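You operate a simulated robot arm through the tools that you are given. There is no shell and no other tool.

You are at the controls of a simulated robot arm. One attempt, no reset.

JOB
Clamp tile 45 and try both nail holes with the green peg gauge.
Fine: Push it home in each hole, then stand it back in the green bush. Leave the tile clamped and the red gauge alone.
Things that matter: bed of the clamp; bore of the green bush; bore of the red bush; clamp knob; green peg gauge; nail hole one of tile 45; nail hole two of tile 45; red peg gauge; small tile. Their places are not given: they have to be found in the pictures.

Only the result counts: the job must be done as asked and must still hold three seconds after the hand-in. Knocking over, shifting, dropping, spilling or breaking anything else fails it.

ROBOT AND FRAMES
A 5-joint arm with a two-finger parallel gripper, fixed in place. Base frame: the origin is at the foot of the arm, x ahead of it, y to its left, z up; the work surface is at about z = 0. Units: mm, degrees, N and s.
With the tool pointing down near the work surface it reaches from about 260 to 600 mm from the base axis. Its first joint turns from -66.0 to 66.0 degrees. The tool tilts only in the upright plane through the base axis and itself; it spins freely about its own axis. Payload 1.57 kg.
Tool frame: the origin (TCP) lies between the finger pads and is the grasp point; the fingertips stand 30 mm ahead of it; z points along the fingers, y is the line along which they close. The gripper opens to 80 mm. The fingers are 17 mm wide and 12 mm thick; the gripper's body (40 by 82 mm) begins 80 mm behind the TCP.
Orientation is that of the tool frame in the base frame, as a unit quaternion [x, y, z, w]. With the fingers straight down and closing along the base's y, the tool's x points along the base's -x, its y along +y and its z along -z.

CONTROLS
- The arm moves only by the tool jog_arm. Its argument "moves" is a list of rows, each a list of 7 numbers: the finger opening in m, from 0 to 0.08, then the shift along the tool's x, y, z in m, then the turn, a rotation vector about the tool's x, y, z in degrees. In form: [[fingers, x, y, z, rx, ry, rz], ...]. A call has 1 to 20 rows; each row shifts and turns the commanded pose from where the row before left it, along the tool's axes as they then stand. Rows are played at 5 a second. More than 50 mm and 8.6 degrees between two rows, or a gripper value outside its range, and nothing of the call is played. A pose out of reach is approached as far as the arm can. The call stops where the force on the tool passes 40 N (or 10 N more than at its start, if that is more) or the arm is blocked; 0.2 s more then pass. Each finger travels about 153 mm/s and halts on what it meets, pressing with about 39 N; the grip force reading is that of the motor and also rises with nothing between the fingers. The clock runs only during rows and for 0.2 s after the last one: add rows that do not move to give the fingers time. It gives the time, the measured TCP pose, the force on the tool (base axes), the opening and the grip force at its end, in the units of the frame above (readings bear some noise), with the torque about the TCP (base axes, N m) and any sound that the robot's microphone picked up.
- Cameras (640 x 400 px; columns grow to the right, rows downward): "scene" is fixed at [57.3, 416.3, 520.6]; the picture's right is [-0.48, -0.88, 0.00], its down [-0.53, 0.29, -0.80] and it looks along [0.70, -0.38, -0.61] (base axes); focal length 358 px, centre (320, 200). "wrist" rides on the gripper at [72, -7, -122] in the tool frame; the picture's right is [0.09, 1.00, 0.00], its down [-0.84, 0.08, -0.54] and it looks along [-0.54, 0.05, 0.84] (tool axes); focal length 238 px, centre (320, 200).
- snapshot(camera): a new picture of that camera. It takes no simulated time.
- probe_pixels(camera, pixels): for up to 12 pixels [column, row] of the newest picture of that camera ("zoom" is the newest enlarged one), the place [x, y, z] in the base frame of the surface seen there, good to about 3 mm. It takes no simulated time.
- inspect(camera, box): a new picture of the part [left, top, right, bottom] of that camera's present view, enlarged. It takes no simulated time.
- hand_in(): hands the job in; it is judged then, once.

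Unless the task says otherwise, let go and move clear before handing in.

The tools are called after "Emit:" as a command line: name --pt "numbers of a row" for each row, then --argument value for the rest, lists and objects as JSON in quotes. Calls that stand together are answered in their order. jog_arm: Moves the arm, as the interface text tells. Its arguments: {"type":"object","properties":{"moves":{"type":"array","items":{"type":"array","items":{"type":"number"}}}},"required":["moves"]} The other tools are called the same way: snapshot (camera) takes a picture; probe_pixels (camera, pixels) gives the place of the surface under pixels of a picture; inspect (camera, box) takes an enlarged picture of a part of a camera's view; hand_in () hands the job in.

At the start:

```text
clock: 0.0
position: [369.3, 43.8, 302.9]
tool_rot: [0.0, 1.0, 0.0, 0.0]
ft_force: [-0.3, 0.1, 0.1]
wrist_torque: [-0.01, 0.01, 0.01]
finger_gap: 80.0
grasp_force: 0.1
```

scene: 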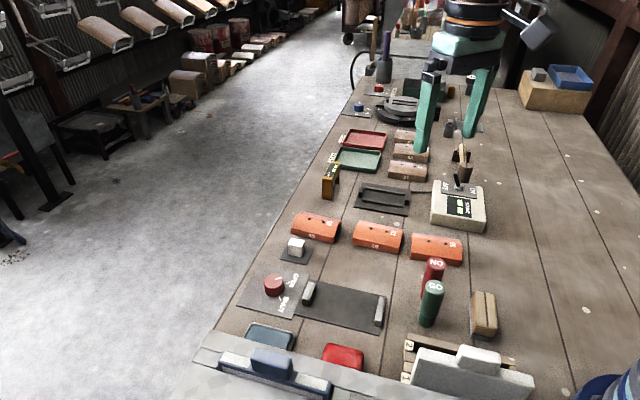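
wrist: 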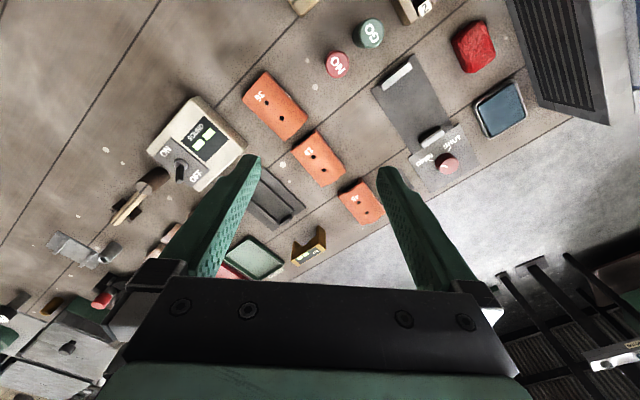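

The scene picture shows three orange tiles around (315,227), (378,237), (437,248), a clamp with a red knob at (274,285), and red/green gauges at (432,275)/(431,300). I'll enlarge these areas to read the labels.

Emit:
inspect --camera "scene" --box '[270, 190, 490, 328]'

Emit:
inspect --camera "wrist" --box '[230, 0, 550, 230]'

Emit:
inspect --camera "scene" --box '[190, 240, 430, 400]'

```text
2.90 times, centred on (380, 259) of scene
```

zoom: 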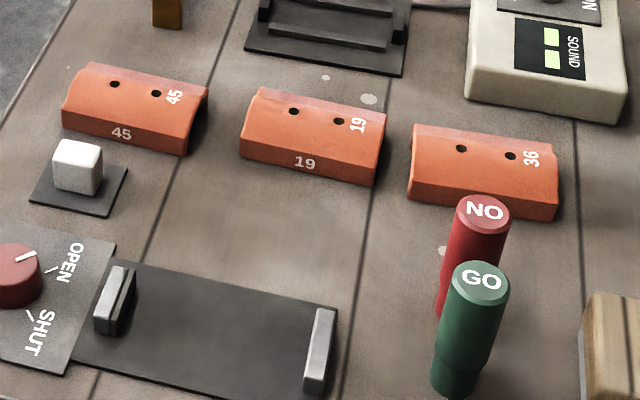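

```text
1.74 times, centred on (390, 115) of wrist
```

zoom: 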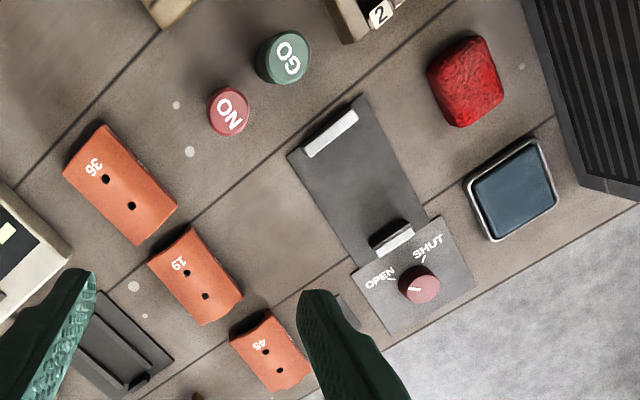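

```text
2.50 times, centred on (310, 320) of scene
```

zoom: 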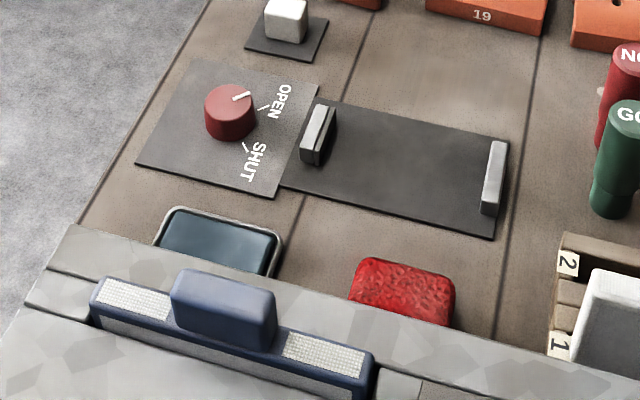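

The zooms show tile 45 at scene (315,227), the clamp knob at scene (274,285) pointing to OPEN, and the bed between two jaws. I'll probe the main places now.

Emit:
probe_pixels --camera "scene" --pixels '[[309, 219], [324, 222], [274, 281], [308, 291], [380, 310], [344, 302], [432, 288], [436, 262], [296, 243], [288, 250], [378, 234], [437, 245]]'

Emit:
probe_pixels --camera "wrist" --pixels '[[363, 201], [357, 212], [448, 163], [430, 133], [396, 70], [413, 103], [370, 33], [337, 64], [318, 158], [275, 105], [351, 184], [367, 222]]'

```text
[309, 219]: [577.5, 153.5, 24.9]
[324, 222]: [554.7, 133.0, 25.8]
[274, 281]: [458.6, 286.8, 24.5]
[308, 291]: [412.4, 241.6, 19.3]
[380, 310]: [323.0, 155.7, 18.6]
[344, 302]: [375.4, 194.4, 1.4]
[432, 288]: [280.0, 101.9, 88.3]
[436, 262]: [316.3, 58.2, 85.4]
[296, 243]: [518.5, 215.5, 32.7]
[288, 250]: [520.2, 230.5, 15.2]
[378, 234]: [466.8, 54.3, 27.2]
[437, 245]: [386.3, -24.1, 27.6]
```

```text
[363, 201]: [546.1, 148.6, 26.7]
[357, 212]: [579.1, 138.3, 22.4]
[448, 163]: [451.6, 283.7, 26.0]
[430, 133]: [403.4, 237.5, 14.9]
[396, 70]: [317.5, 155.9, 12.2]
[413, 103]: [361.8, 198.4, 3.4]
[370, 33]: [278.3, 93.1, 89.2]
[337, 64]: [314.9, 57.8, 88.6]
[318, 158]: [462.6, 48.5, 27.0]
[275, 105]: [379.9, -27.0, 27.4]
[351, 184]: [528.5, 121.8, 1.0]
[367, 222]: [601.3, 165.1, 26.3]
```

Both cameras agree: tile 45 sits near (566,143), the bed near (368,196), the knob near (455,285), and the green gauge near (279,97). I'll zoom further to measure the tile edges, jaws and gauges.

Emit:
inspect --camera "scene" --box '[280, 200, 350, 250]'

Emit:
inspect --camera "scene" --box '[395, 245, 475, 335]'

Emit:
inspect --camera "scene" --box '[240, 260, 400, 340]'

Emit:
inspect --camera "wrist" --box '[330, 170, 400, 235]'

```text
8.00 times, centred on (315, 225) of scene
```

zoom: 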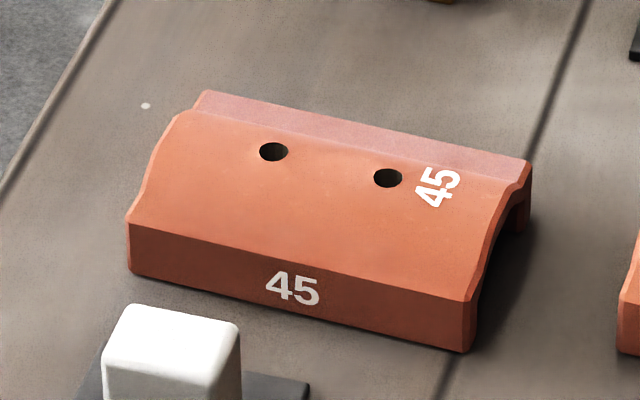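

```text
4.44 times, centred on (435, 290) of scene
```

zoom: 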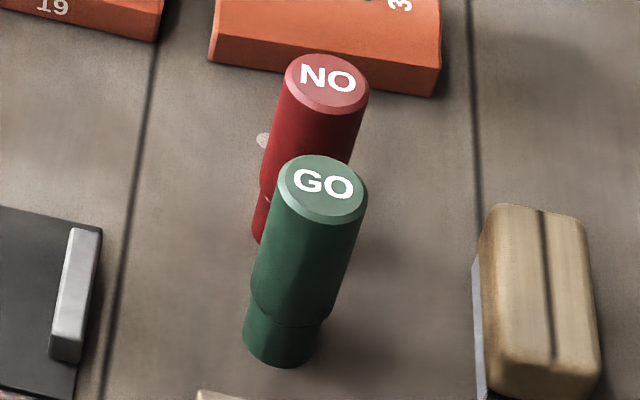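

```text
4.00 times, centred on (320, 300) of scene
```

zoom: 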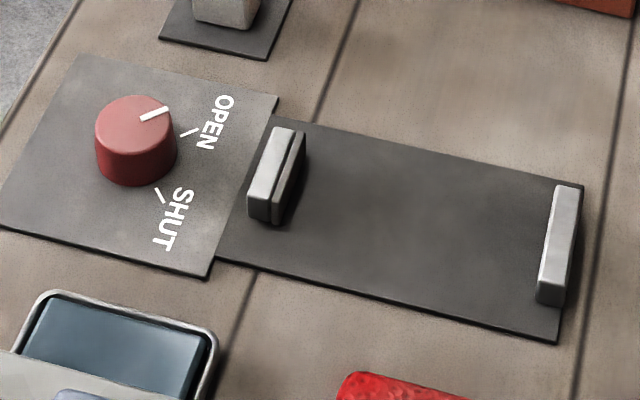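

```text
6.15 times, centred on (365, 202) of wrist
```

zoom: 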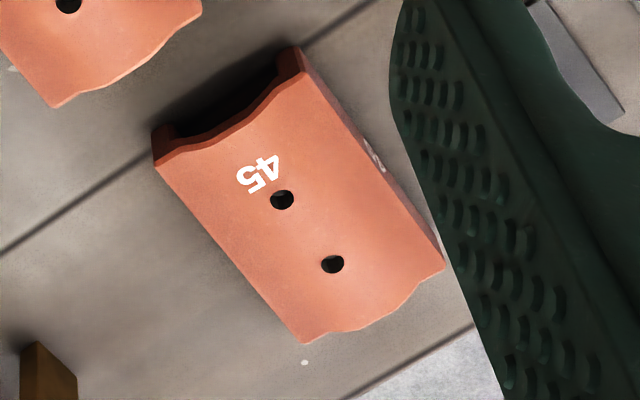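

The latest zoom shows tile 45's holes at zoom (282,200) and (332,264), with corners near (155,163), (300,48), (443,265) and (303,340). I'll probe those.

Emit:
probe_pixels --camera "zoom" --pixels '[[282, 190], [282, 211], [332, 254], [332, 275], [160, 166], [300, 55], [438, 265], [304, 338], [230, 180], [355, 200], [270, 160], [230, 130]]'

Emit:
inspect --camera "scene" --box '[280, 200, 350, 250]'

```text
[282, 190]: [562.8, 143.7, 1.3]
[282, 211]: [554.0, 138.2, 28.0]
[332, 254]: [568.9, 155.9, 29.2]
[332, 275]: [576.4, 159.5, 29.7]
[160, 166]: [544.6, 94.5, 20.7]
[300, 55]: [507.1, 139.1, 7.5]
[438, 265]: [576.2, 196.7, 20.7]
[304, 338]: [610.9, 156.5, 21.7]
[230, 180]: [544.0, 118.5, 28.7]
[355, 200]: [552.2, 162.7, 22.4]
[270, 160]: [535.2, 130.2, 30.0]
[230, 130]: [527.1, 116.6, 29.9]
```

```text
8.00 times, centred on (315, 225) of scene
```

zoom: 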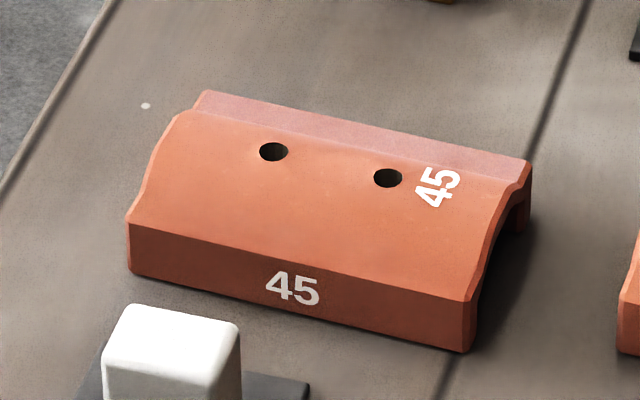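

The scene zoom has the holes at zoom (273,152) and (387,178), with the tile outline clear. I'll probe around the hole rims and the tile edges from this view.

Emit:
probe_pixels --camera "zoom" --pixels '[[256, 152], [291, 152], [273, 141], [273, 163], [370, 178], [405, 178], [387, 167], [387, 190], [130, 230], [468, 305], [522, 165], [205, 95]]'

Emit:
inspect --camera "scene" --box '[295, 270, 395, 340]'

```text
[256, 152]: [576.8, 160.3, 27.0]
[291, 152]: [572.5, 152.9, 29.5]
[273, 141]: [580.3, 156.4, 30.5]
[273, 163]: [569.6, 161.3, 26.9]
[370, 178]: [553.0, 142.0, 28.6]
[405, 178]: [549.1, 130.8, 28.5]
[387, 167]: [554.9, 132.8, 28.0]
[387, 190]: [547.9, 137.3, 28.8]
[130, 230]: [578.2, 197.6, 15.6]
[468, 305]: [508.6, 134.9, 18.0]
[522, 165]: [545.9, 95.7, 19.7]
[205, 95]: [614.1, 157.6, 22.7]
```

```text
5.71 times, centred on (345, 305) of scene
```

zoom: 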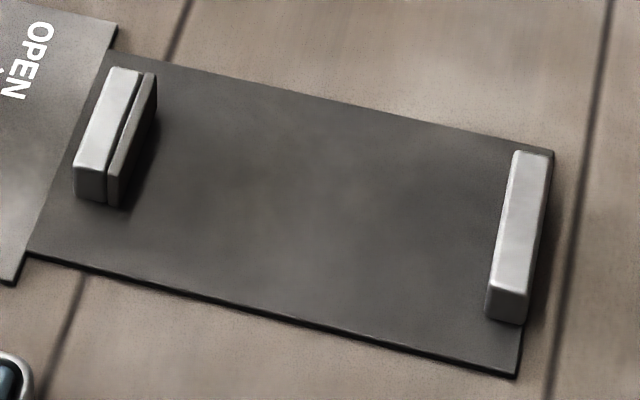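

Tile 45 measures roughly 93 × 54 mm with its long axis about 42.5° from x. It is centred near (562,146.5), with holes near (574.8,157.7) and (551.2,135.7). Next I'll probe the jaw edges and bed corners in this zoom.

Emit:
probe_pixels --camera "zoom" --pixels '[[153, 76], [112, 176], [120, 70], [80, 165], [517, 155], [488, 287], [548, 158], [527, 293], [550, 150], [515, 375], [32, 250], [115, 50]]'

Emit:
inspect --camera "wrist" --box '[365, 40, 475, 170]'

```text
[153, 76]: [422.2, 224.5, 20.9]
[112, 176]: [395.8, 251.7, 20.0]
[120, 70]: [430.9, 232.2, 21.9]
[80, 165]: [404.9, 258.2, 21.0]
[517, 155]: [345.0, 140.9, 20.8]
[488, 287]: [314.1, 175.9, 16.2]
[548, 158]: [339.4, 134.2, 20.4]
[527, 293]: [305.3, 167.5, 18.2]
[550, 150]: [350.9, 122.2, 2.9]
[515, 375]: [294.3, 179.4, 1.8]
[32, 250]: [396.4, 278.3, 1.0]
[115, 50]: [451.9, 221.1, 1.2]
```

```text
3.08 times, centred on (420, 105) of wrist
```

zoom: 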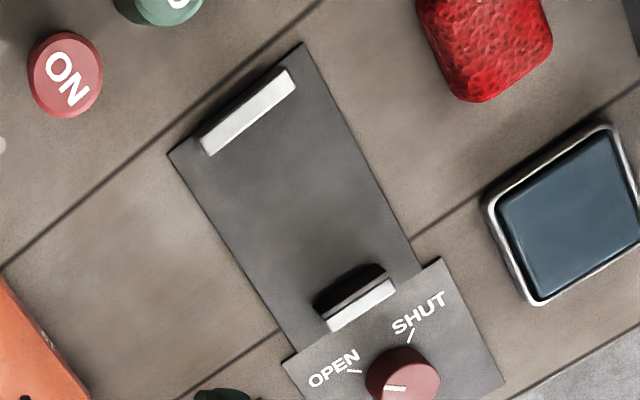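

Bed axis runs at about 44.2°, the jaw gap is about 112 mm, and jaw centre-line passes near (364,192); the tile will go lengthwise between the jaws, near the fixed jaw. I'll move above tile 45 at about z=150 and turn the fingers across its width.

Emit:
jog_arm --pt "0.08 -0.0321 0.0171 0.0255 0 0 0" --pt "0.08 -0.0321 0.0171 0.0255 0 0 0" --pt "0.08 -0.0321 0.0171 0.0255 0 0 0" --pt "0.08 -0.0321 0.0171 0.0255 0 0 0" --pt "0.08 -0.0321 0.0171 0.0255 0 0 0" --pt "0.08 -0.0321 0.0171 0.0255 0 0 0" --pt "0.08 0 0 0 0 0 -7.08" --pt "0.08 0 0 0 0 0 -7.08" --pt "0.08 0 0 0 0 0 -7.08" --pt "0.08 0 0 0 0 0 -7.08" --pt "0.08 0 0 0 0 0 -7.08" --pt "0.08 0 0 0 0 0 -7.08" --pt "0.08 0 0 0 0 0 0" --pt "0.08 0 0 0 0 0 0"

Emit:
snapshot --camera "wrist"

Emit:
snapshot --camera "scene"

```text
clock: 3.0
position: [562.3, 145.6, 150.9]
tool_rot: [-0.364, 0.931, 0.0, 0.0]
ft_force: [0.6, -0.4, 0.0]
wrist_torque: [0.0, 0.05, 0.0]
finger_gap: 80.1
grasp_force: 0.1
```

```text
taken
```

wrist: 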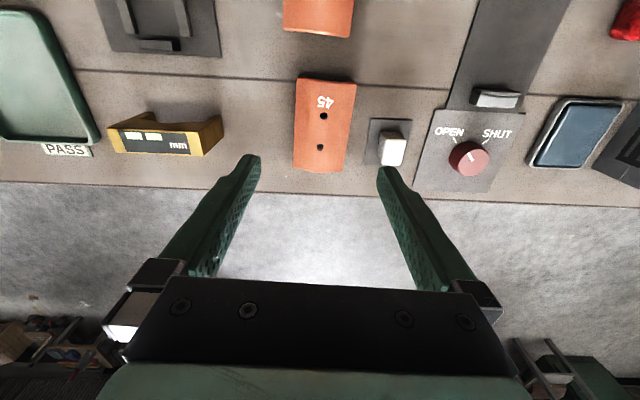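

```text
taken
```

scene: 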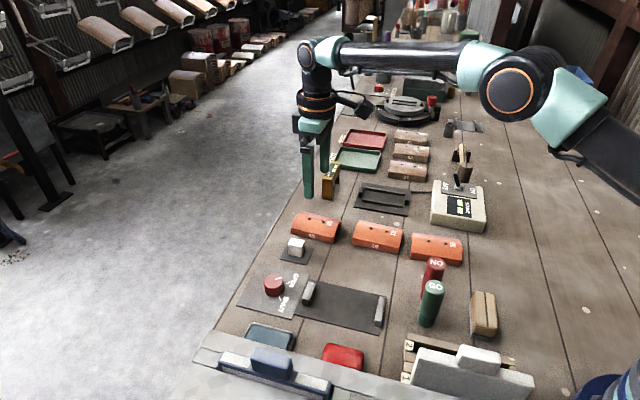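

The arm is over tile 45; the wrist view shows it at (322,125) with holes (323,117) and (320,147), and the white block close by at (392,148). I'll zoom and probe for a precise grasp centre.

Emit:
inspect --camera "wrist" --box '[280, 65, 420, 180]'

```text
3.48 times, centred on (350, 122) of wrist
```

zoom: 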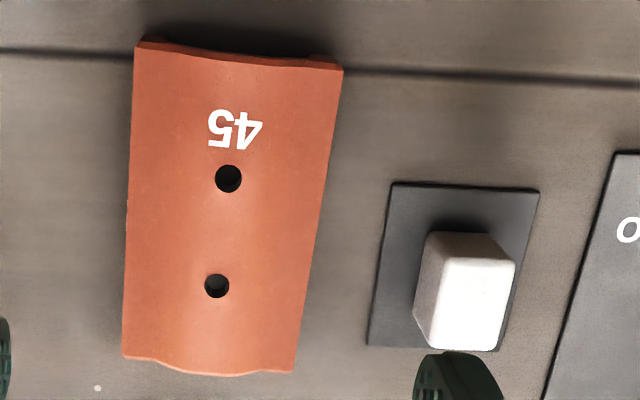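

Emit:
probe_pixels --camera "zoom" --pixels '[[139, 60], [338, 78], [126, 350], [291, 365], [132, 200], [315, 220], [214, 179], [242, 179], [205, 286], [229, 286], [417, 320], [450, 345]]'

```text
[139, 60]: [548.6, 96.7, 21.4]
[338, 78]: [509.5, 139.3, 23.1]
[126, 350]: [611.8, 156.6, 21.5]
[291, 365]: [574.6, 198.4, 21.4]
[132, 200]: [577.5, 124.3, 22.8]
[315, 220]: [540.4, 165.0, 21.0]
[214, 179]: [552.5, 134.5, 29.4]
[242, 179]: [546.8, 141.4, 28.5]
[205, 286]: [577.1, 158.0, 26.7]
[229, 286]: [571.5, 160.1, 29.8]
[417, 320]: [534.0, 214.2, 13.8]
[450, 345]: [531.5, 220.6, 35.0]
```

The tile's centre averages about (561.7,147.3), with a width of about 56 mm and an angle of about 42.7°. There is about 18 mm of room to the white block. I'll narrow the fingers to 72 mm and lower to TCP z≈34, watching the force.

Emit:
jog_arm --pt "0.072 -0.0005 0.0009 0.03 0 0 0" --pt "0.072 0 0 0.03 0 0 0" --pt "0.072 0 0 0.025 0 0 0" --pt "0.072 0 0 0.012 0 0 0" --pt "0.072 0 0 0.008 0 0 0" --pt "0.072 0 0 0.006 0 0 0" --pt "0.072 0 0 0.005 0 0 0" --pt "0.072 0 0 0 0 0 0" --pt "0.072 0 0 0 0 0 0"

Emit:
snapshot --camera "wrist"

Emit:
inspect --camera "scene" --box '[270, 160, 370, 260]'

```text
clock: 5.0
position: [559.9, 147.6, 33.3]
tool_rot: [-0.363, 0.932, 0.0, 0.0]
ft_force: [-0.4, 0.4, -0.1]
wrist_torque: [0.04, 0.0, 0.0]
finger_gap: 71.7
grasp_force: 0.0
```

```text
taken
```

wrist: 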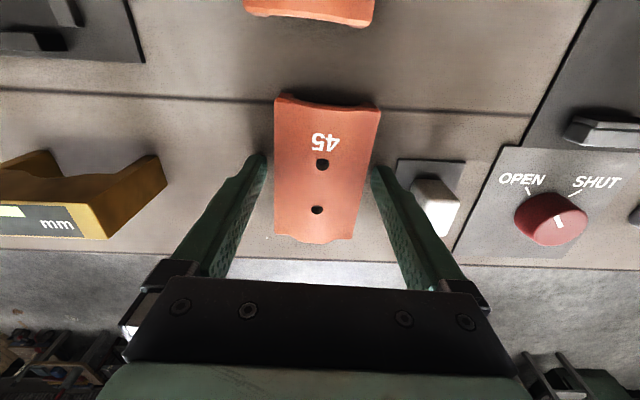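

```text
4.00 times, centred on (320, 210) of scene
```

zoom: 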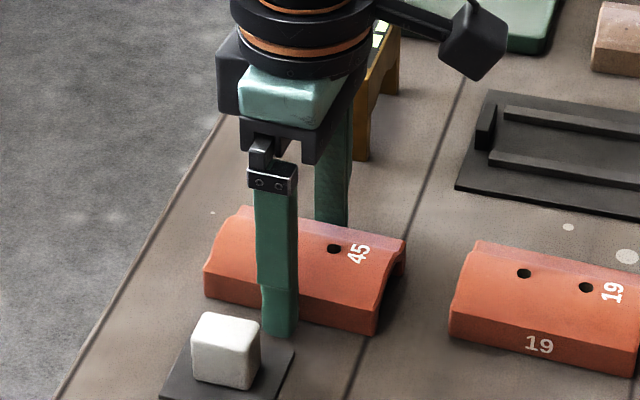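

The fingers straddle tile 45 at mid-length (scene zoom (278,320) against tile side 205–375), with no contact force. I'll close them on it.

Emit:
jog_arm --pt "0.064 0 0 0 0 0 0" --pt "0.058 0 0 0 0 0 0" --pt "0.05 0 0 0 0 0 0" --pt "0.05 0 0 0 0 0 0" --pt "0.05 0 0 0 0 0 0"

```text
clock: 6.2
position: [561.1, 147.1, 31.9]
tool_rot: [-0.363, 0.932, -0.001, 0.0]
ft_force: [0.1, 0.8, 0.5]
wrist_torque: [0.01, -0.06, -0.03]
finger_gap: 57.3
grasp_force: 39.4
```

The fingers hold at 57.3 mm with 39 N, so the tile is gripped. I'll lift it slowly and check.

Emit:
jog_arm --pt "0.05 0 0 -0.005 0 0 0" --pt "0.05 0 0 -0.01 0 0 0" --pt "0.05 0 0 -0.02 0 0 0" --pt "0.05 0 0 -0.02 0 0 0" --pt "0.05 0 0 0 0 0 0"

Emit:
snapshot --camera "wrist"

Emit:
inspect --camera "scene" --box '[250, 150, 370, 260]'

```text
clock: 7.4
position: [562.6, 148.2, 89.7]
tool_rot: [-0.362, 0.932, 0.0, 0.0]
ft_force: [-0.8, 0.0, -0.2]
wrist_torque: [0.02, -0.03, -0.03]
finger_gap: 57.2
grasp_force: 39.0
```

```text
taken
```

wrist: 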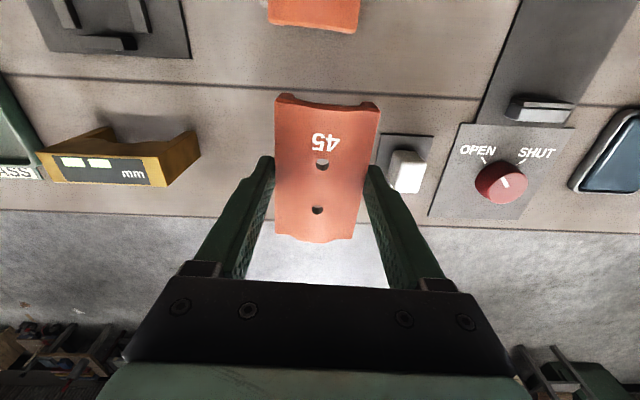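

```text
3.64 times, centred on (310, 205) of scene
```

zoom: 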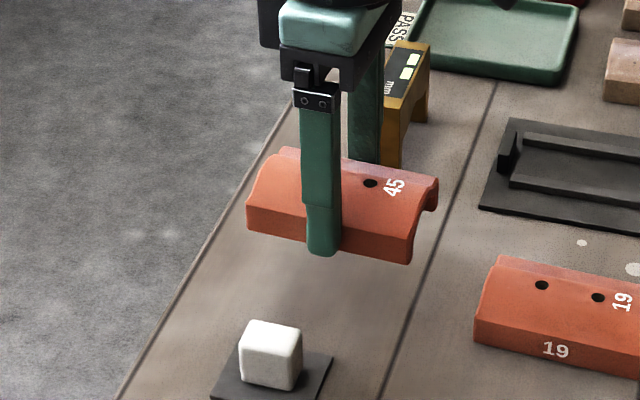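

The tile is lifted level in the grip (wrist view, tile from row 95 to 240). I'll probe its corners and holes now to learn its offset from the TCP, and re-probe the jaws from this viewpoint.

Emit:
inspect --camera "wrist" --box '[260, 80, 400, 250]'

Emit:
probe_pixels --camera "wrist" --pixels '[[277, 104], [378, 109], [277, 230], [354, 235], [321, 160], [317, 206], [328, 163], [315, 164], [322, 210], [312, 210], [320, 120], [316, 238]]'

```text
2.35 times, centred on (330, 165) of wrist
```

zoom: 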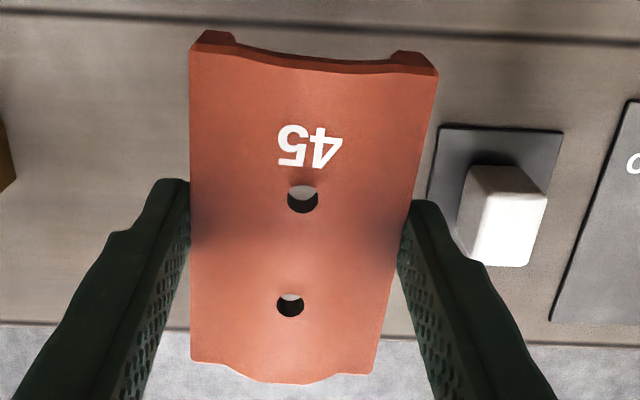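

```text
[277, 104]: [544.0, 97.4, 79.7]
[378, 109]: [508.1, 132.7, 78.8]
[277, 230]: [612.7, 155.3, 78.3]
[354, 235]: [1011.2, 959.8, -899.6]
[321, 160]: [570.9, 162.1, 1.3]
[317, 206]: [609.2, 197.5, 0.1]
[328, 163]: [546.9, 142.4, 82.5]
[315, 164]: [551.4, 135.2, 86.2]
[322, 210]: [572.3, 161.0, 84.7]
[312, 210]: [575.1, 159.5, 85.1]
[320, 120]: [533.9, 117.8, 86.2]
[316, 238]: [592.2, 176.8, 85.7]
```

The tile sits centred in the grip to about 1 mm, and the white block is undisturbed. Before carrying it over, I'll refine the jaw face positions with more probes of the scene view.

Emit:
inspect --camera "scene" --box '[360, 290, 400, 330]'

```text
10.00 times, centred on (380, 310) of scene
```

zoom: 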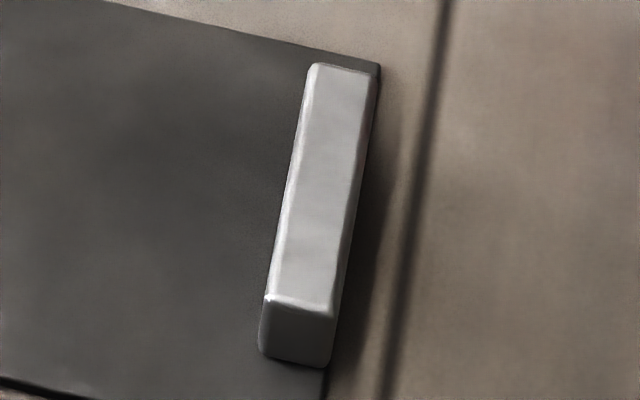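

Emit:
probe_pixels --camera "zoom" --pixels '[[314, 90], [306, 130], [299, 170], [291, 210], [283, 250], [275, 285], [310, 75], [340, 67], [370, 75], [357, 150], [345, 230], [300, 298]]'

Emit:
inspect --camera "scene" --box '[290, 270, 330, 310]'

```text
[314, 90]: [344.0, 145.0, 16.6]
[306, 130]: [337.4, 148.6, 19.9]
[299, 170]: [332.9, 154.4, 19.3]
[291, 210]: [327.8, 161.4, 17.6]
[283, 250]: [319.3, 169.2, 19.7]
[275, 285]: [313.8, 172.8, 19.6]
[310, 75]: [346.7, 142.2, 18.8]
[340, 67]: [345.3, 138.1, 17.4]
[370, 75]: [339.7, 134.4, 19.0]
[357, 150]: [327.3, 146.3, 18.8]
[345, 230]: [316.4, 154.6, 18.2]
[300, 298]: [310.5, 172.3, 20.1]
```

```text
10.00 times, centred on (310, 290) of scene
```

zoom: 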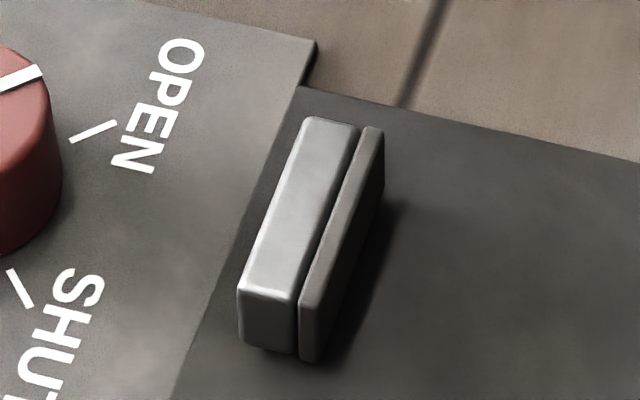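

The fixed jaw's inner face is at bed coordinate u≈347, the centre-line at v≈-116 and the bed angle about 44.3°. I'll raise a little, turn 1.8° and carry the tile to above (365.5,193.3).

Emit:
jog_arm --pt "0.05 0 0 -0.022 0 0 -1.82" --pt "0.05 0.01083 0.01698 0 0 0 0" --pt "0.05 0.01083 0.01698 0 0 0 0" --pt "0.05 0.01083 0.01698 0 0 0 0" --pt "0.05 0.01083 0.01698 0 0 0 0" --pt "0.05 0.01083 0.01698 0 0 0 0" --pt "0.05 0.01083 0.01698 0 0 0 0" --pt "0.05 0.01083 0.01698 0 0 0 0" --pt "0.05 0.01083 0.01698 0 0 0 0" --pt "0.05 0.01083 0.01698 0 0 0 0" --pt "0.05 0.01083 0.01698 0 0 0 0" --pt "0.05 0 0 0 0 0 0" --pt "0.05 0 0 0 0 0 0"

Emit:
snapshot --camera "wrist"

Emit:
snapshot --camera "scene"

```text
clock: 10.2
position: [365.4, 193.6, 111.3]
tool_rot: [-0.377, 0.926, 0.0, 0.0]
ft_force: [0.0, -0.8, -1.0]
wrist_torque: [-0.05, -0.01, 0.02]
finger_gap: 57.3
grasp_force: 38.7
```

```text
taken
```

wrist: 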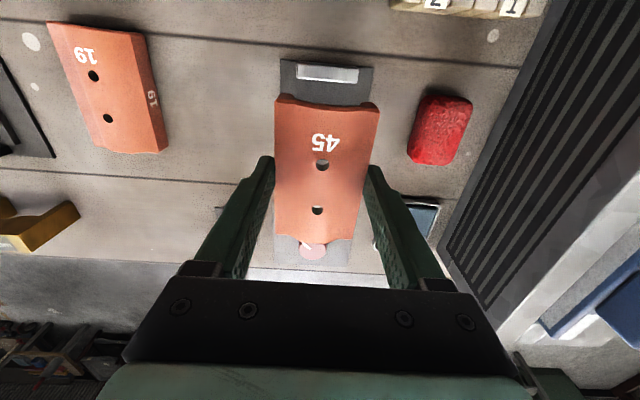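

```text
taken
```

scene: 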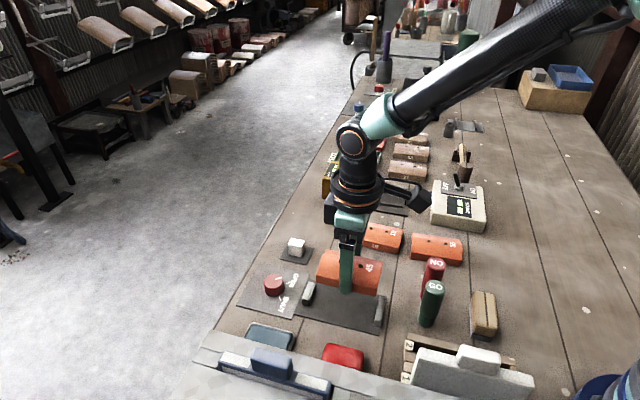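

The tile is over the clamp; the wrist view shows the fixed jaw at (327,74), beyond the tile's near end. I'll zoom there to check alignment before lowering.

Emit:
inspect --camera "wrist" --box '[265, 50, 395, 130]'

Emit:
inspect --camera "scene" --box '[290, 225, 400, 335]'

```text
4.92 times, centred on (330, 90) of wrist
```

zoom: 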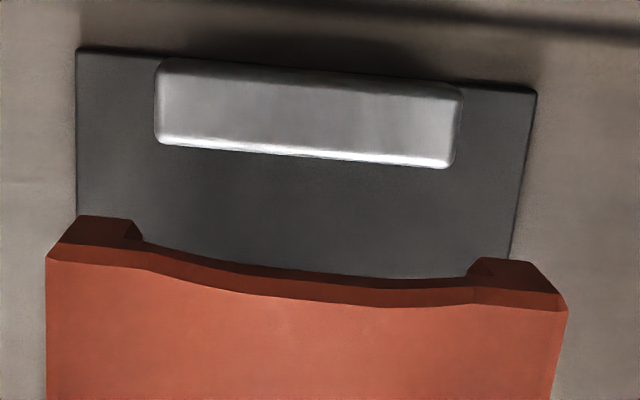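

```text
3.64 times, centred on (345, 280) of scene
```

zoom: 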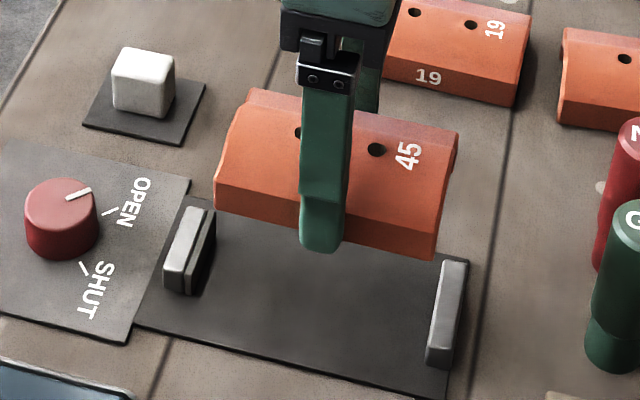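

In the wrist zoom the tile end and jaw look parallel. I'll probe the jaw ends and the tile corners from the wrist view to confirm the sideways and lengthwise offset.

Emit:
probe_pixels --camera "wrist" --pixels '[[298.5, 77.5], [355, 81.5], [312, 78], [327, 79], [342, 80], [299, 64], [356, 69], [282, 61], [373, 70], [277, 104], [378, 112], [320, 170]]'

```text
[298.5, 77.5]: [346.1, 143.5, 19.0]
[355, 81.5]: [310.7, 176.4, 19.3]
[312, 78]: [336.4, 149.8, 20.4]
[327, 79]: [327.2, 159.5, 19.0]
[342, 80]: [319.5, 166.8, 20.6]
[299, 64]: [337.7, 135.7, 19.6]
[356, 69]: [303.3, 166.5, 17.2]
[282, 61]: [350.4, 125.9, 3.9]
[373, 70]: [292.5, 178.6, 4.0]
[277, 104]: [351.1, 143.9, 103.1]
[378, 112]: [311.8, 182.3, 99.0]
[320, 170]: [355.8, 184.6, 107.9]
```

The image geometry confirms the tile is centred sideways on the jaw to within about 0.3 mm and clears it by about 4 mm lengthwise; bed yaw looks nearer 45°. I'll turn 0.7° and lower to just above the bed.

Emit:
jog_arm --pt "0.05 0 0 0.01 0 0 -0.7" --pt "0.05 0 0 0.015 0 0 0" --pt "0.05 0 0 0.015 0 0 0" --pt "0.05 0 0 0.01 0 0 0" --pt "0.05 0 0 0.008 0 0 0" --pt "0.05 0 0 0.006 0 0 0" --pt "0.05 0 0 0.003 0 0 0" --pt "0.05 0 0 0.002 0 0 0" --pt "0.05 0 0 0 0 0 0" --pt "0.05 0 0 0 0 0 0"

Emit:
inspect --camera "scene" --box '[280, 240, 400, 340]'

Emit:
snapshot --camera "wrist"

```text
clock: 12.4
position: [365.3, 192.2, 40.5]
tool_rot: [-0.383, 0.924, 0.001, 0.001]
ft_force: [-0.6, 0.2, -0.5]
wrist_torque: [-0.02, 0.0, -0.05]
finger_gap: 57.3
grasp_force: 38.8
```

```text
4.00 times, centred on (340, 290) of scene
```

zoom: 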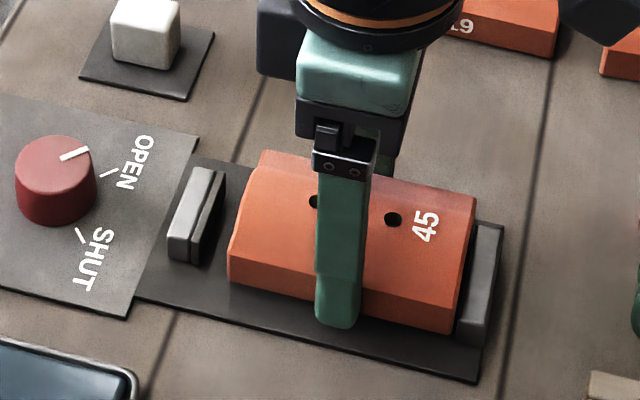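

```text
taken
```

wrist: 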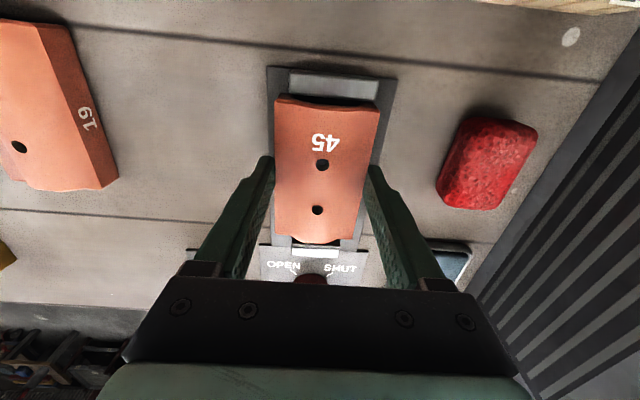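

The tile hangs between the jaws, clear of both (scene zoom, ends at 228 and 475), about 5 mm above the bed. I'll lower in small steps until it touches.

Emit:
jog_arm --pt "0.05 0 0 0.002 0 0 0" --pt "0.05 0 0 0.001 0 0 0" --pt "0.05 0 0 0.001 0 0 0" --pt "0.05 0 0 0.0005 0 0 0" --pt "0.05 0 0 0.0005 0 0 0" --pt "0.05 0 0 0 0 0 0"

```text
clock: 13.8
position: [365.2, 194.2, 37.1]
tool_rot: [-0.383, 0.924, 0.0, 0.0]
ft_force: [0.0, 0.2, -1.2]
wrist_torque: [0.0, 0.0, 0.0]
finger_gap: 56.9
grasp_force: 38.6
```

Emit:
jog_arm --pt "0.05 0 0 0.0005 0 0 0" --pt "0.05 0 0 0.0005 0 0 0" --pt "0.05 0 0 0 0 0 0"

```text
clock: 14.6
position: [365.5, 195.6, 36.1]
tool_rot: [-0.383, 0.924, 0.0, 0.0]
ft_force: [-10.3, -2.0, 25.8]
wrist_torque: [0.04, 0.19, 0.0]
finger_gap: 57.3
grasp_force: 38.6
```

The upward force rose to 26 N, so the tile is resting on the bed. I'll ease up 0.4 mm, then open the fingers gradually.

Emit:
jog_arm --pt "0.05 0 0 -0.0004 0 0 0" --pt "0.058 0 0 0 0 0 0" --pt "0.062 0 0 0 0 0 0" --pt "0.068 0 0 0 0 0 0" --pt "0.07 0 0 0 0 0 0" --pt "0.07 0 0 0 0 0 0"

Emit:
inspect --camera "scene" --box '[280, 240, 400, 340]'

```text
clock: 16.0
position: [367.0, 192.9, 36.5]
tool_rot: [-0.383, 0.924, 0.0, 0.0]
ft_force: [-0.1, 0.5, 0.0]
wrist_torque: [0.0, 0.0, 0.0]
finger_gap: 70.0
grasp_force: 0.1
```

```text
4.00 times, centred on (340, 290) of scene
```

zoom: 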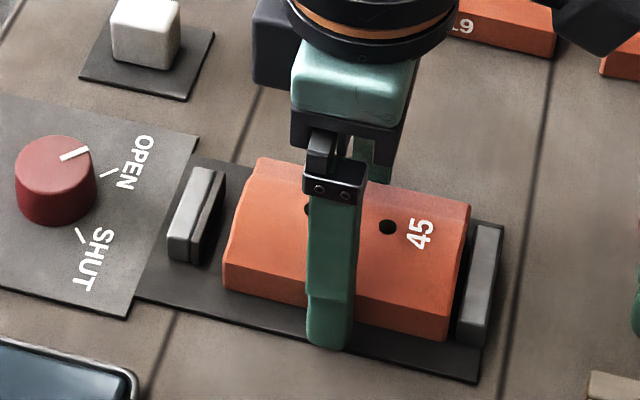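

The tile is standing on the bed between the jaws and the fingers are free. I'll lift clear to about z=156 and look at the knob.

Emit:
jog_arm --pt "0.07 0 0 -0.01 0 0 0" --pt "0.07 0 0 -0.02 0 0 0" --pt "0.07 0 0 -0.03 0 0 0" --pt "0.07 0 0 -0.03 0 0 0" --pt "0.07 0 0 -0.03 0 0 0" --pt "0.07 0 0 0 0 0 0" --pt "0.07 0 0 0 0 0 0"

Emit:
snapshot --camera "wrist"

Emit:
inspect --camera "scene" --box '[235, 255, 325, 325]'

```text
clock: 17.6
position: [364.5, 191.1, 156.2]
tool_rot: [-0.382, 0.924, -0.001, 0.001]
ft_force: [0.0, -0.7, -0.2]
wrist_torque: [-0.03, -0.02, 0.01]
finger_gap: 70.1
grasp_force: 0.0
```

```text
taken
```

wrist: 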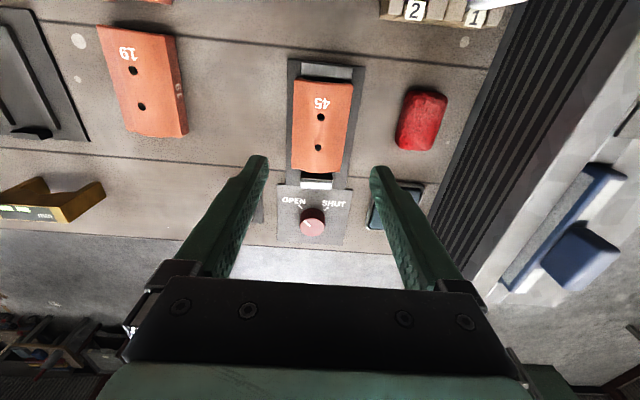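

```text
5.71 times, centred on (280, 290) of scene
```

zoom: 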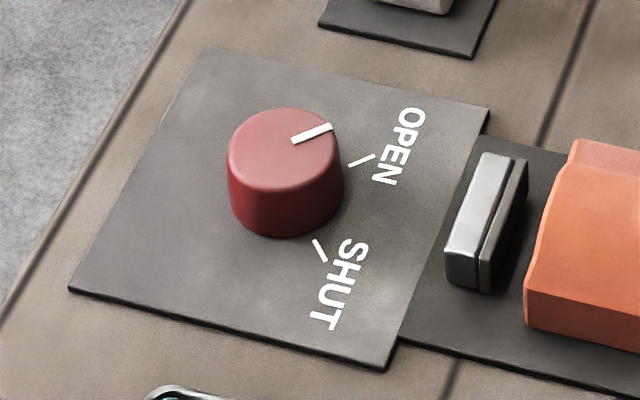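

The zoom shows the knob pointer from (292,138) to (330,127) aimed at the OPEN tick (362,160), with the SHUT tick at (318,250). I'll probe the knob outline and both ticks.

Emit:
probe_pixels --camera "zoom" --pixels '[[285, 150], [240, 150], [332, 150], [285, 113], [285, 185], [330, 127], [295, 140], [350, 165], [374, 156], [314, 241], [325, 261], [285, 232]]'

Emit:
inspect --camera "wrist" --box '[270, 170, 360, 250]'

```text
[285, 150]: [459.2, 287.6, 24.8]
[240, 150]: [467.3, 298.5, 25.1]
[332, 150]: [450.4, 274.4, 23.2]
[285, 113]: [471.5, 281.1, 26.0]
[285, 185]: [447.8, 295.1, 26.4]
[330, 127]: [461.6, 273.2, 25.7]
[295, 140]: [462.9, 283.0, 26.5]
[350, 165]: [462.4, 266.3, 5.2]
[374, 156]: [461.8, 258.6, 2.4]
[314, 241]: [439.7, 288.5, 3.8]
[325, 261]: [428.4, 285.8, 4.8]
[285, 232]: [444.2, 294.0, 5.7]
```

```text
5.00 times, centred on (315, 210) of wrist
```

zoom: 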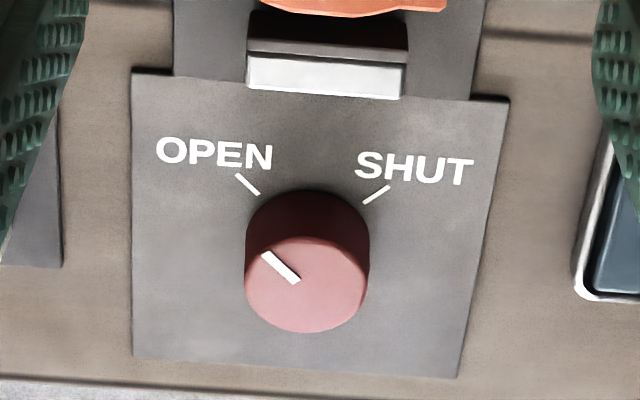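

From the scene view the knob top is centred near (459,287,25), about 34 mm across, and OPEN→SHUT is a clockwise turn of roughly 90° seen from above. I'll cross-check with wrist zoom probes.

Emit:
probe_pixels --camera "zoom" --pixels '[[307, 285], [252, 285], [362, 285], [307, 243], [307, 327], [265, 255], [297, 281], [239, 177], [258, 193], [387, 187], [365, 203], [327, 75]]'

```text
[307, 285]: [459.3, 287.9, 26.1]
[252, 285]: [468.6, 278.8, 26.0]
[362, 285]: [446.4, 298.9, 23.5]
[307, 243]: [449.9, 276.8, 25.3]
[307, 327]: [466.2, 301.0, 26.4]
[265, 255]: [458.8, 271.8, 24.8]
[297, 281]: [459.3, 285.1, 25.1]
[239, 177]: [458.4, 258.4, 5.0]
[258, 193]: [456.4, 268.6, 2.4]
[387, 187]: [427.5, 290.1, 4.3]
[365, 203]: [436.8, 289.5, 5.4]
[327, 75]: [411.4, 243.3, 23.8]
```

Both views agree: the knob centre is about (458.5,287.8), with the pointer at about -87° and SHUT at about -181°, so 90° clockwise. I'll move over the knob and part-way down, then check.

Emit:
jog_arm --pt "0.058 -0.0265 0.0002 0 0 0 0" --pt "0.058 -0.0265 0.0002 0 0 0 0" --pt "0.058 -0.0265 0.0002 0 0 0 0" --pt "0.058 -0.0265 0.0002 0 0 0 0" --pt "0.058 -0.0266 0.0003 0 0 0 0" --pt "0.058 0 0 0.03 0 0 0" --pt "0.058 0 0 0.03 0 0 0" --pt "0.058 0 0 0 0 0 0" --pt "0.058 0 0 0 0 0 0"

Emit:
snapshot --camera "wrist"

Emit:
inspect --camera "scene" --box '[225, 210, 325, 310]'

```text
clock: 19.6
position: [459.1, 287.7, 95.1]
tool_rot: [-0.382, 0.924, 0.0, 0.0]
ft_force: [-0.1, -0.1, -0.3]
wrist_torque: [-0.01, -0.02, 0.0]
finger_gap: 57.9
grasp_force: 0.0
```

```text
taken
```

wrist: 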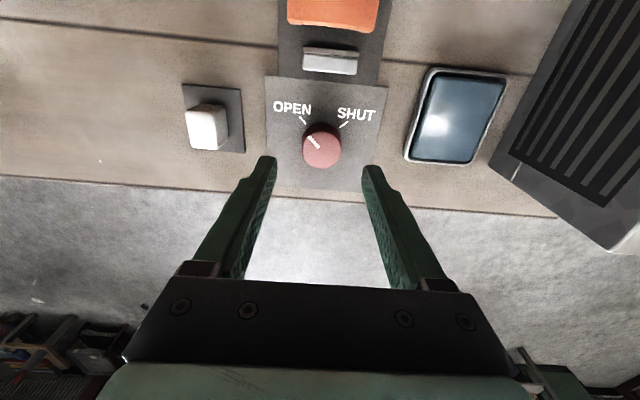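

```text
4.00 times, centred on (275, 260) of scene
```

zoom: 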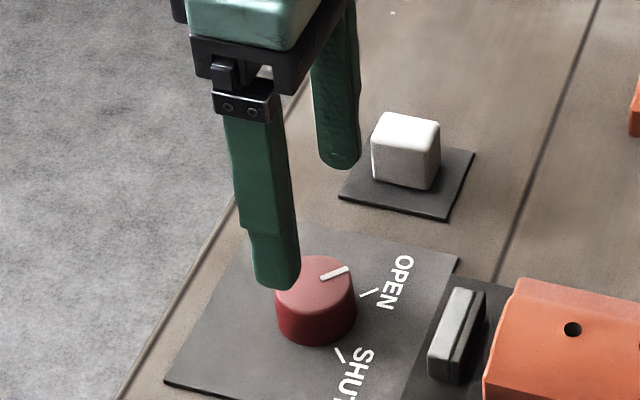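

The predicted TCP projection (320.6,149) matches the knob's top centre (322,150). I'll lower to z≈36 with the fingers astride it.

Emit:
jog_arm --pt "0.058 0 0 0.02 0 0 0" --pt "0.058 0 0 0.015 0 0 0" --pt "0.058 0 0 0.01 0 0 0" --pt "0.058 0 0 0.008 0 0 0" --pt "0.058 0 0 0.005 0 0 0" --pt "0.058 0 0 0.002 0 0 0" --pt "0.058 0 0 0 0 0 0"

Emit:
inspect --camera "scene" --box '[225, 230, 325, 320]'

Emit:
snapshot --camera "wrist"

```text
clock: 21.2
position: [458.8, 287.1, 36.6]
tool_rot: [-0.383, 0.924, 0.0, 0.0]
ft_force: [-0.7, -0.3, 0.0]
wrist_torque: [0.0, -0.02, 0.02]
finger_gap: 58.0
grasp_force: 0.1
```

```text
4.44 times, centred on (275, 275) of scene
```

zoom: 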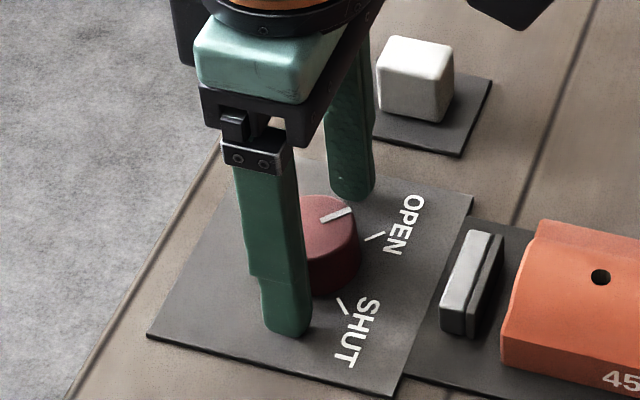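

```text
taken
```

wrist: 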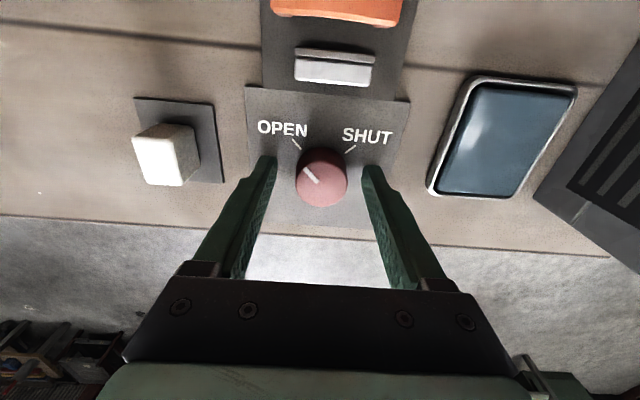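

The fingers straddle the knob with no contact. I'll zoom into the wrist view to check the centring fore-and-aft before gripping.

Emit:
inspect --camera "wrist" --box '[270, 130, 370, 220]'

```text
4.44 times, centred on (320, 175) of wrist
```

zoom: 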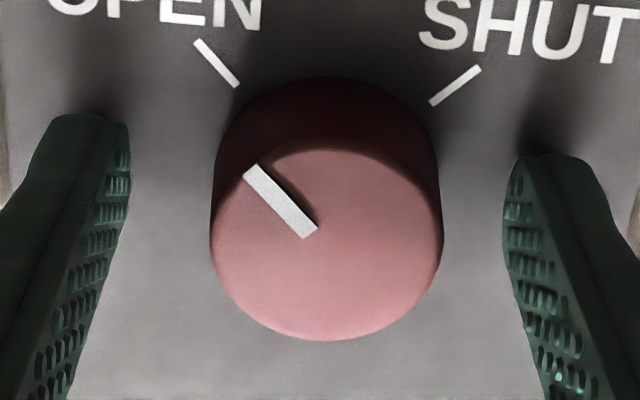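

The knob top is centred at about px (321.4,185), within roughly 1 mm of the TCP axis. I'll shift 0.8 mm along it and close on the knob.

Emit:
jog_arm --pt "0.058 -0.0008 0.0003 0 0 0 0" --pt "0.048 0 0 0 0 0 0" --pt "0.04 0 0 0 0 0 0" --pt "0.028 0 0 0 0 0 0" --pt "0.028 0 0 0 0 0 0" --pt "0.028 0 0 0 0 0 0"

```text
clock: 22.6
position: [459.0, 289.2, 35.8]
tool_rot: [-0.384, 0.923, 0.0, 0.0]
ft_force: [-11.0, 11.3, 1.5]
wrist_torque: [0.32, 0.33, 0.03]
finger_gap: 35.4
grasp_force: 41.9
```

Grip is on the knob (35.4 mm, 42 N) with a 16 N sideways reaction toward +y of the tool. I'll shift 0.5 mm that way and begin turning clockwise in small steps.

Emit:
jog_arm --pt "0.028 0 0.0005 0 0 0 0" --pt "0.028 0 0 0 0 0 3" --pt "0.028 0 0 0 0 0 4" --pt "0.028 0 0 0 0 0 4" --pt "0.028 0 0 0 0 0 4" --pt "0.028 0 0 0 0 0 0"

Emit:
inspect --camera "wrist" --box '[250, 20, 400, 220]'

Emit:
inspect --camera "scene" --box '[235, 240, 395, 330]'

```text
clock: 24.0
position: [458.3, 289.1, 35.4]
tool_rot: [-0.259, 0.966, 0.0, 0.001]
ft_force: [-11.6, 11.2, 7.5]
wrist_torque: [0.29, 0.5, -0.02]
finger_gap: 35.2
grasp_force: 42.5
```

```text
2.00 times, centred on (325, 120) of wrist
```

zoom: 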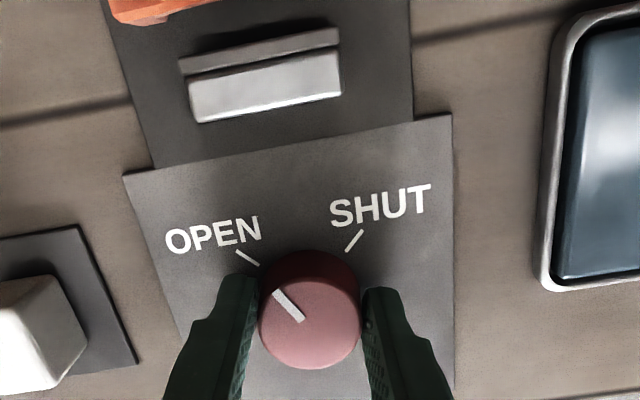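

```text
4.00 times, centred on (315, 285) of scene
```

zoom: 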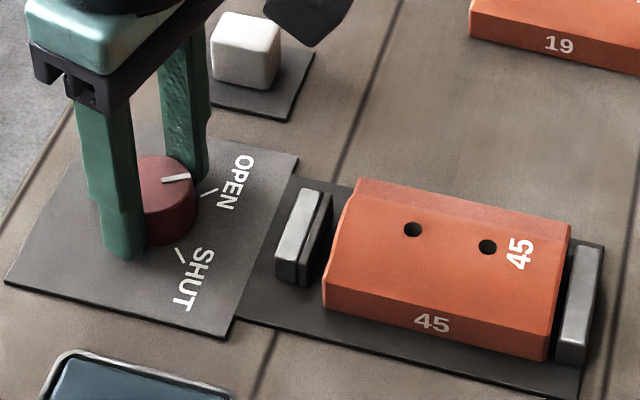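

The knob is turning with the fingers (pointer moved, yaw now 30°), and the tile stays put. The side force is still 16 N along +v, so I'll ease 0.5 mm that way and go on turning.

Emit:
jog_arm --pt "0.028 0.00015 0.0005 -0.0003 0 0 0" --pt "0.028 0 0 0 0 0 5" --pt "0.028 0 0 0 0 0 5" --pt "0.028 0 0 0 0 0 5" --pt "0.028 0 0 0 0 0 0"

Emit:
inspect --camera "scene" --box '[235, 240, 395, 330]'

```text
clock: 25.2
position: [457.6, 290.4, 36.0]
tool_rot: [-0.13, 0.991, 0.0, 0.001]
ft_force: [-0.3, 16.9, -10.8]
wrist_torque: [0.71, -0.55, 0.0]
finger_gap: 35.1
grasp_force: 41.8
```

```text
4.00 times, centred on (315, 285) of scene
```

zoom: 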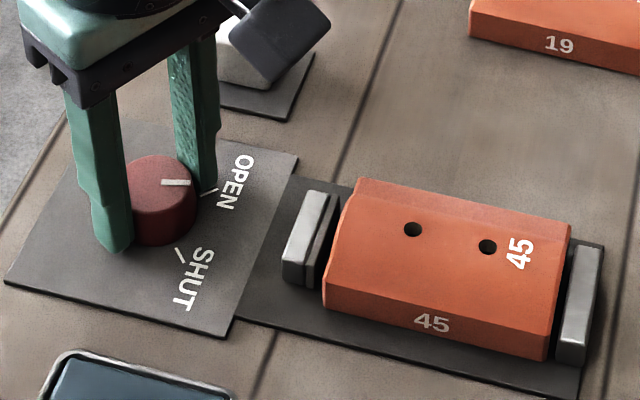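

The clamp pad is advancing toward the tile (scene zoom, dark pad at (320,240)) and the knob is at about 30° of turn. I'll trim 0.5 mm in y and 0.2 mm in z, then keep turning.

Emit:
jog_arm --pt "0.028 0 0.0006 0.0002 0 0 0" --pt "0.028 0 0 0 0 0 5" --pt "0.028 0 0 0 0 0 5" --pt "0.028 0 0 0 0 0 5" --pt "0.028 0 0 0 0 0 0"

Emit:
inspect --camera "scene" --box '[235, 240, 395, 330]'

```text
clock: 26.4
position: [458.7, 290.1, 35.5]
tool_rot: [0.001, 1.0, 0.001, 0.0]
ft_force: [10.4, 7.0, -10.8]
wrist_torque: [0.22, -0.32, 0.02]
finger_gap: 35.4
grasp_force: 42.2
```

```text
4.00 times, centred on (315, 285) of scene
```

zoom: 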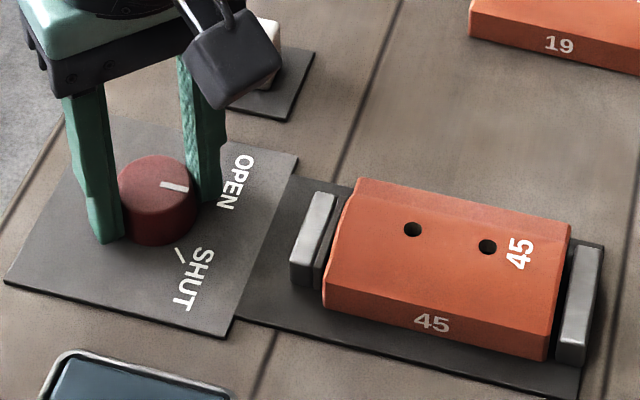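

The jaw pad is now almost at the tile end (zoom (325,240)), with about 45° turned. I'll trim slightly to follow the forces and continue to turn.

Emit:
jog_arm --pt "0.028 -0.0003 0.0002 0.0002 0 0 0" --pt "0.028 0 0 0 0 0 4" --pt "0.028 0 0 0 0 0 4" --pt "0.028 0 0 0 0 0 4" --pt "0.028 0 0 0 0 0 3" --pt "0.028 0 0 0 0 0 0"

Emit:
inspect --camera "scene" --box '[235, 240, 395, 330]'

```text
clock: 27.8
position: [458.4, 290.8, 36.9]
tool_rot: [0.131, 0.991, -0.001, -0.002]
ft_force: [-15.6, 0.9, 17.6]
wrist_torque: [-0.03, 0.27, -0.04]
finger_gap: 35.3
grasp_force: 42.5
```

```text
4.00 times, centred on (315, 285) of scene
```

zoom: 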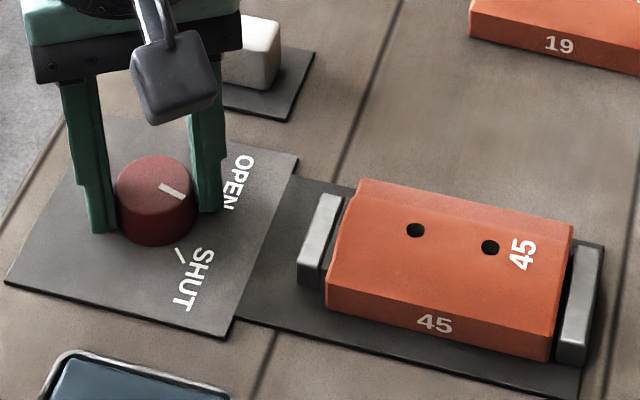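

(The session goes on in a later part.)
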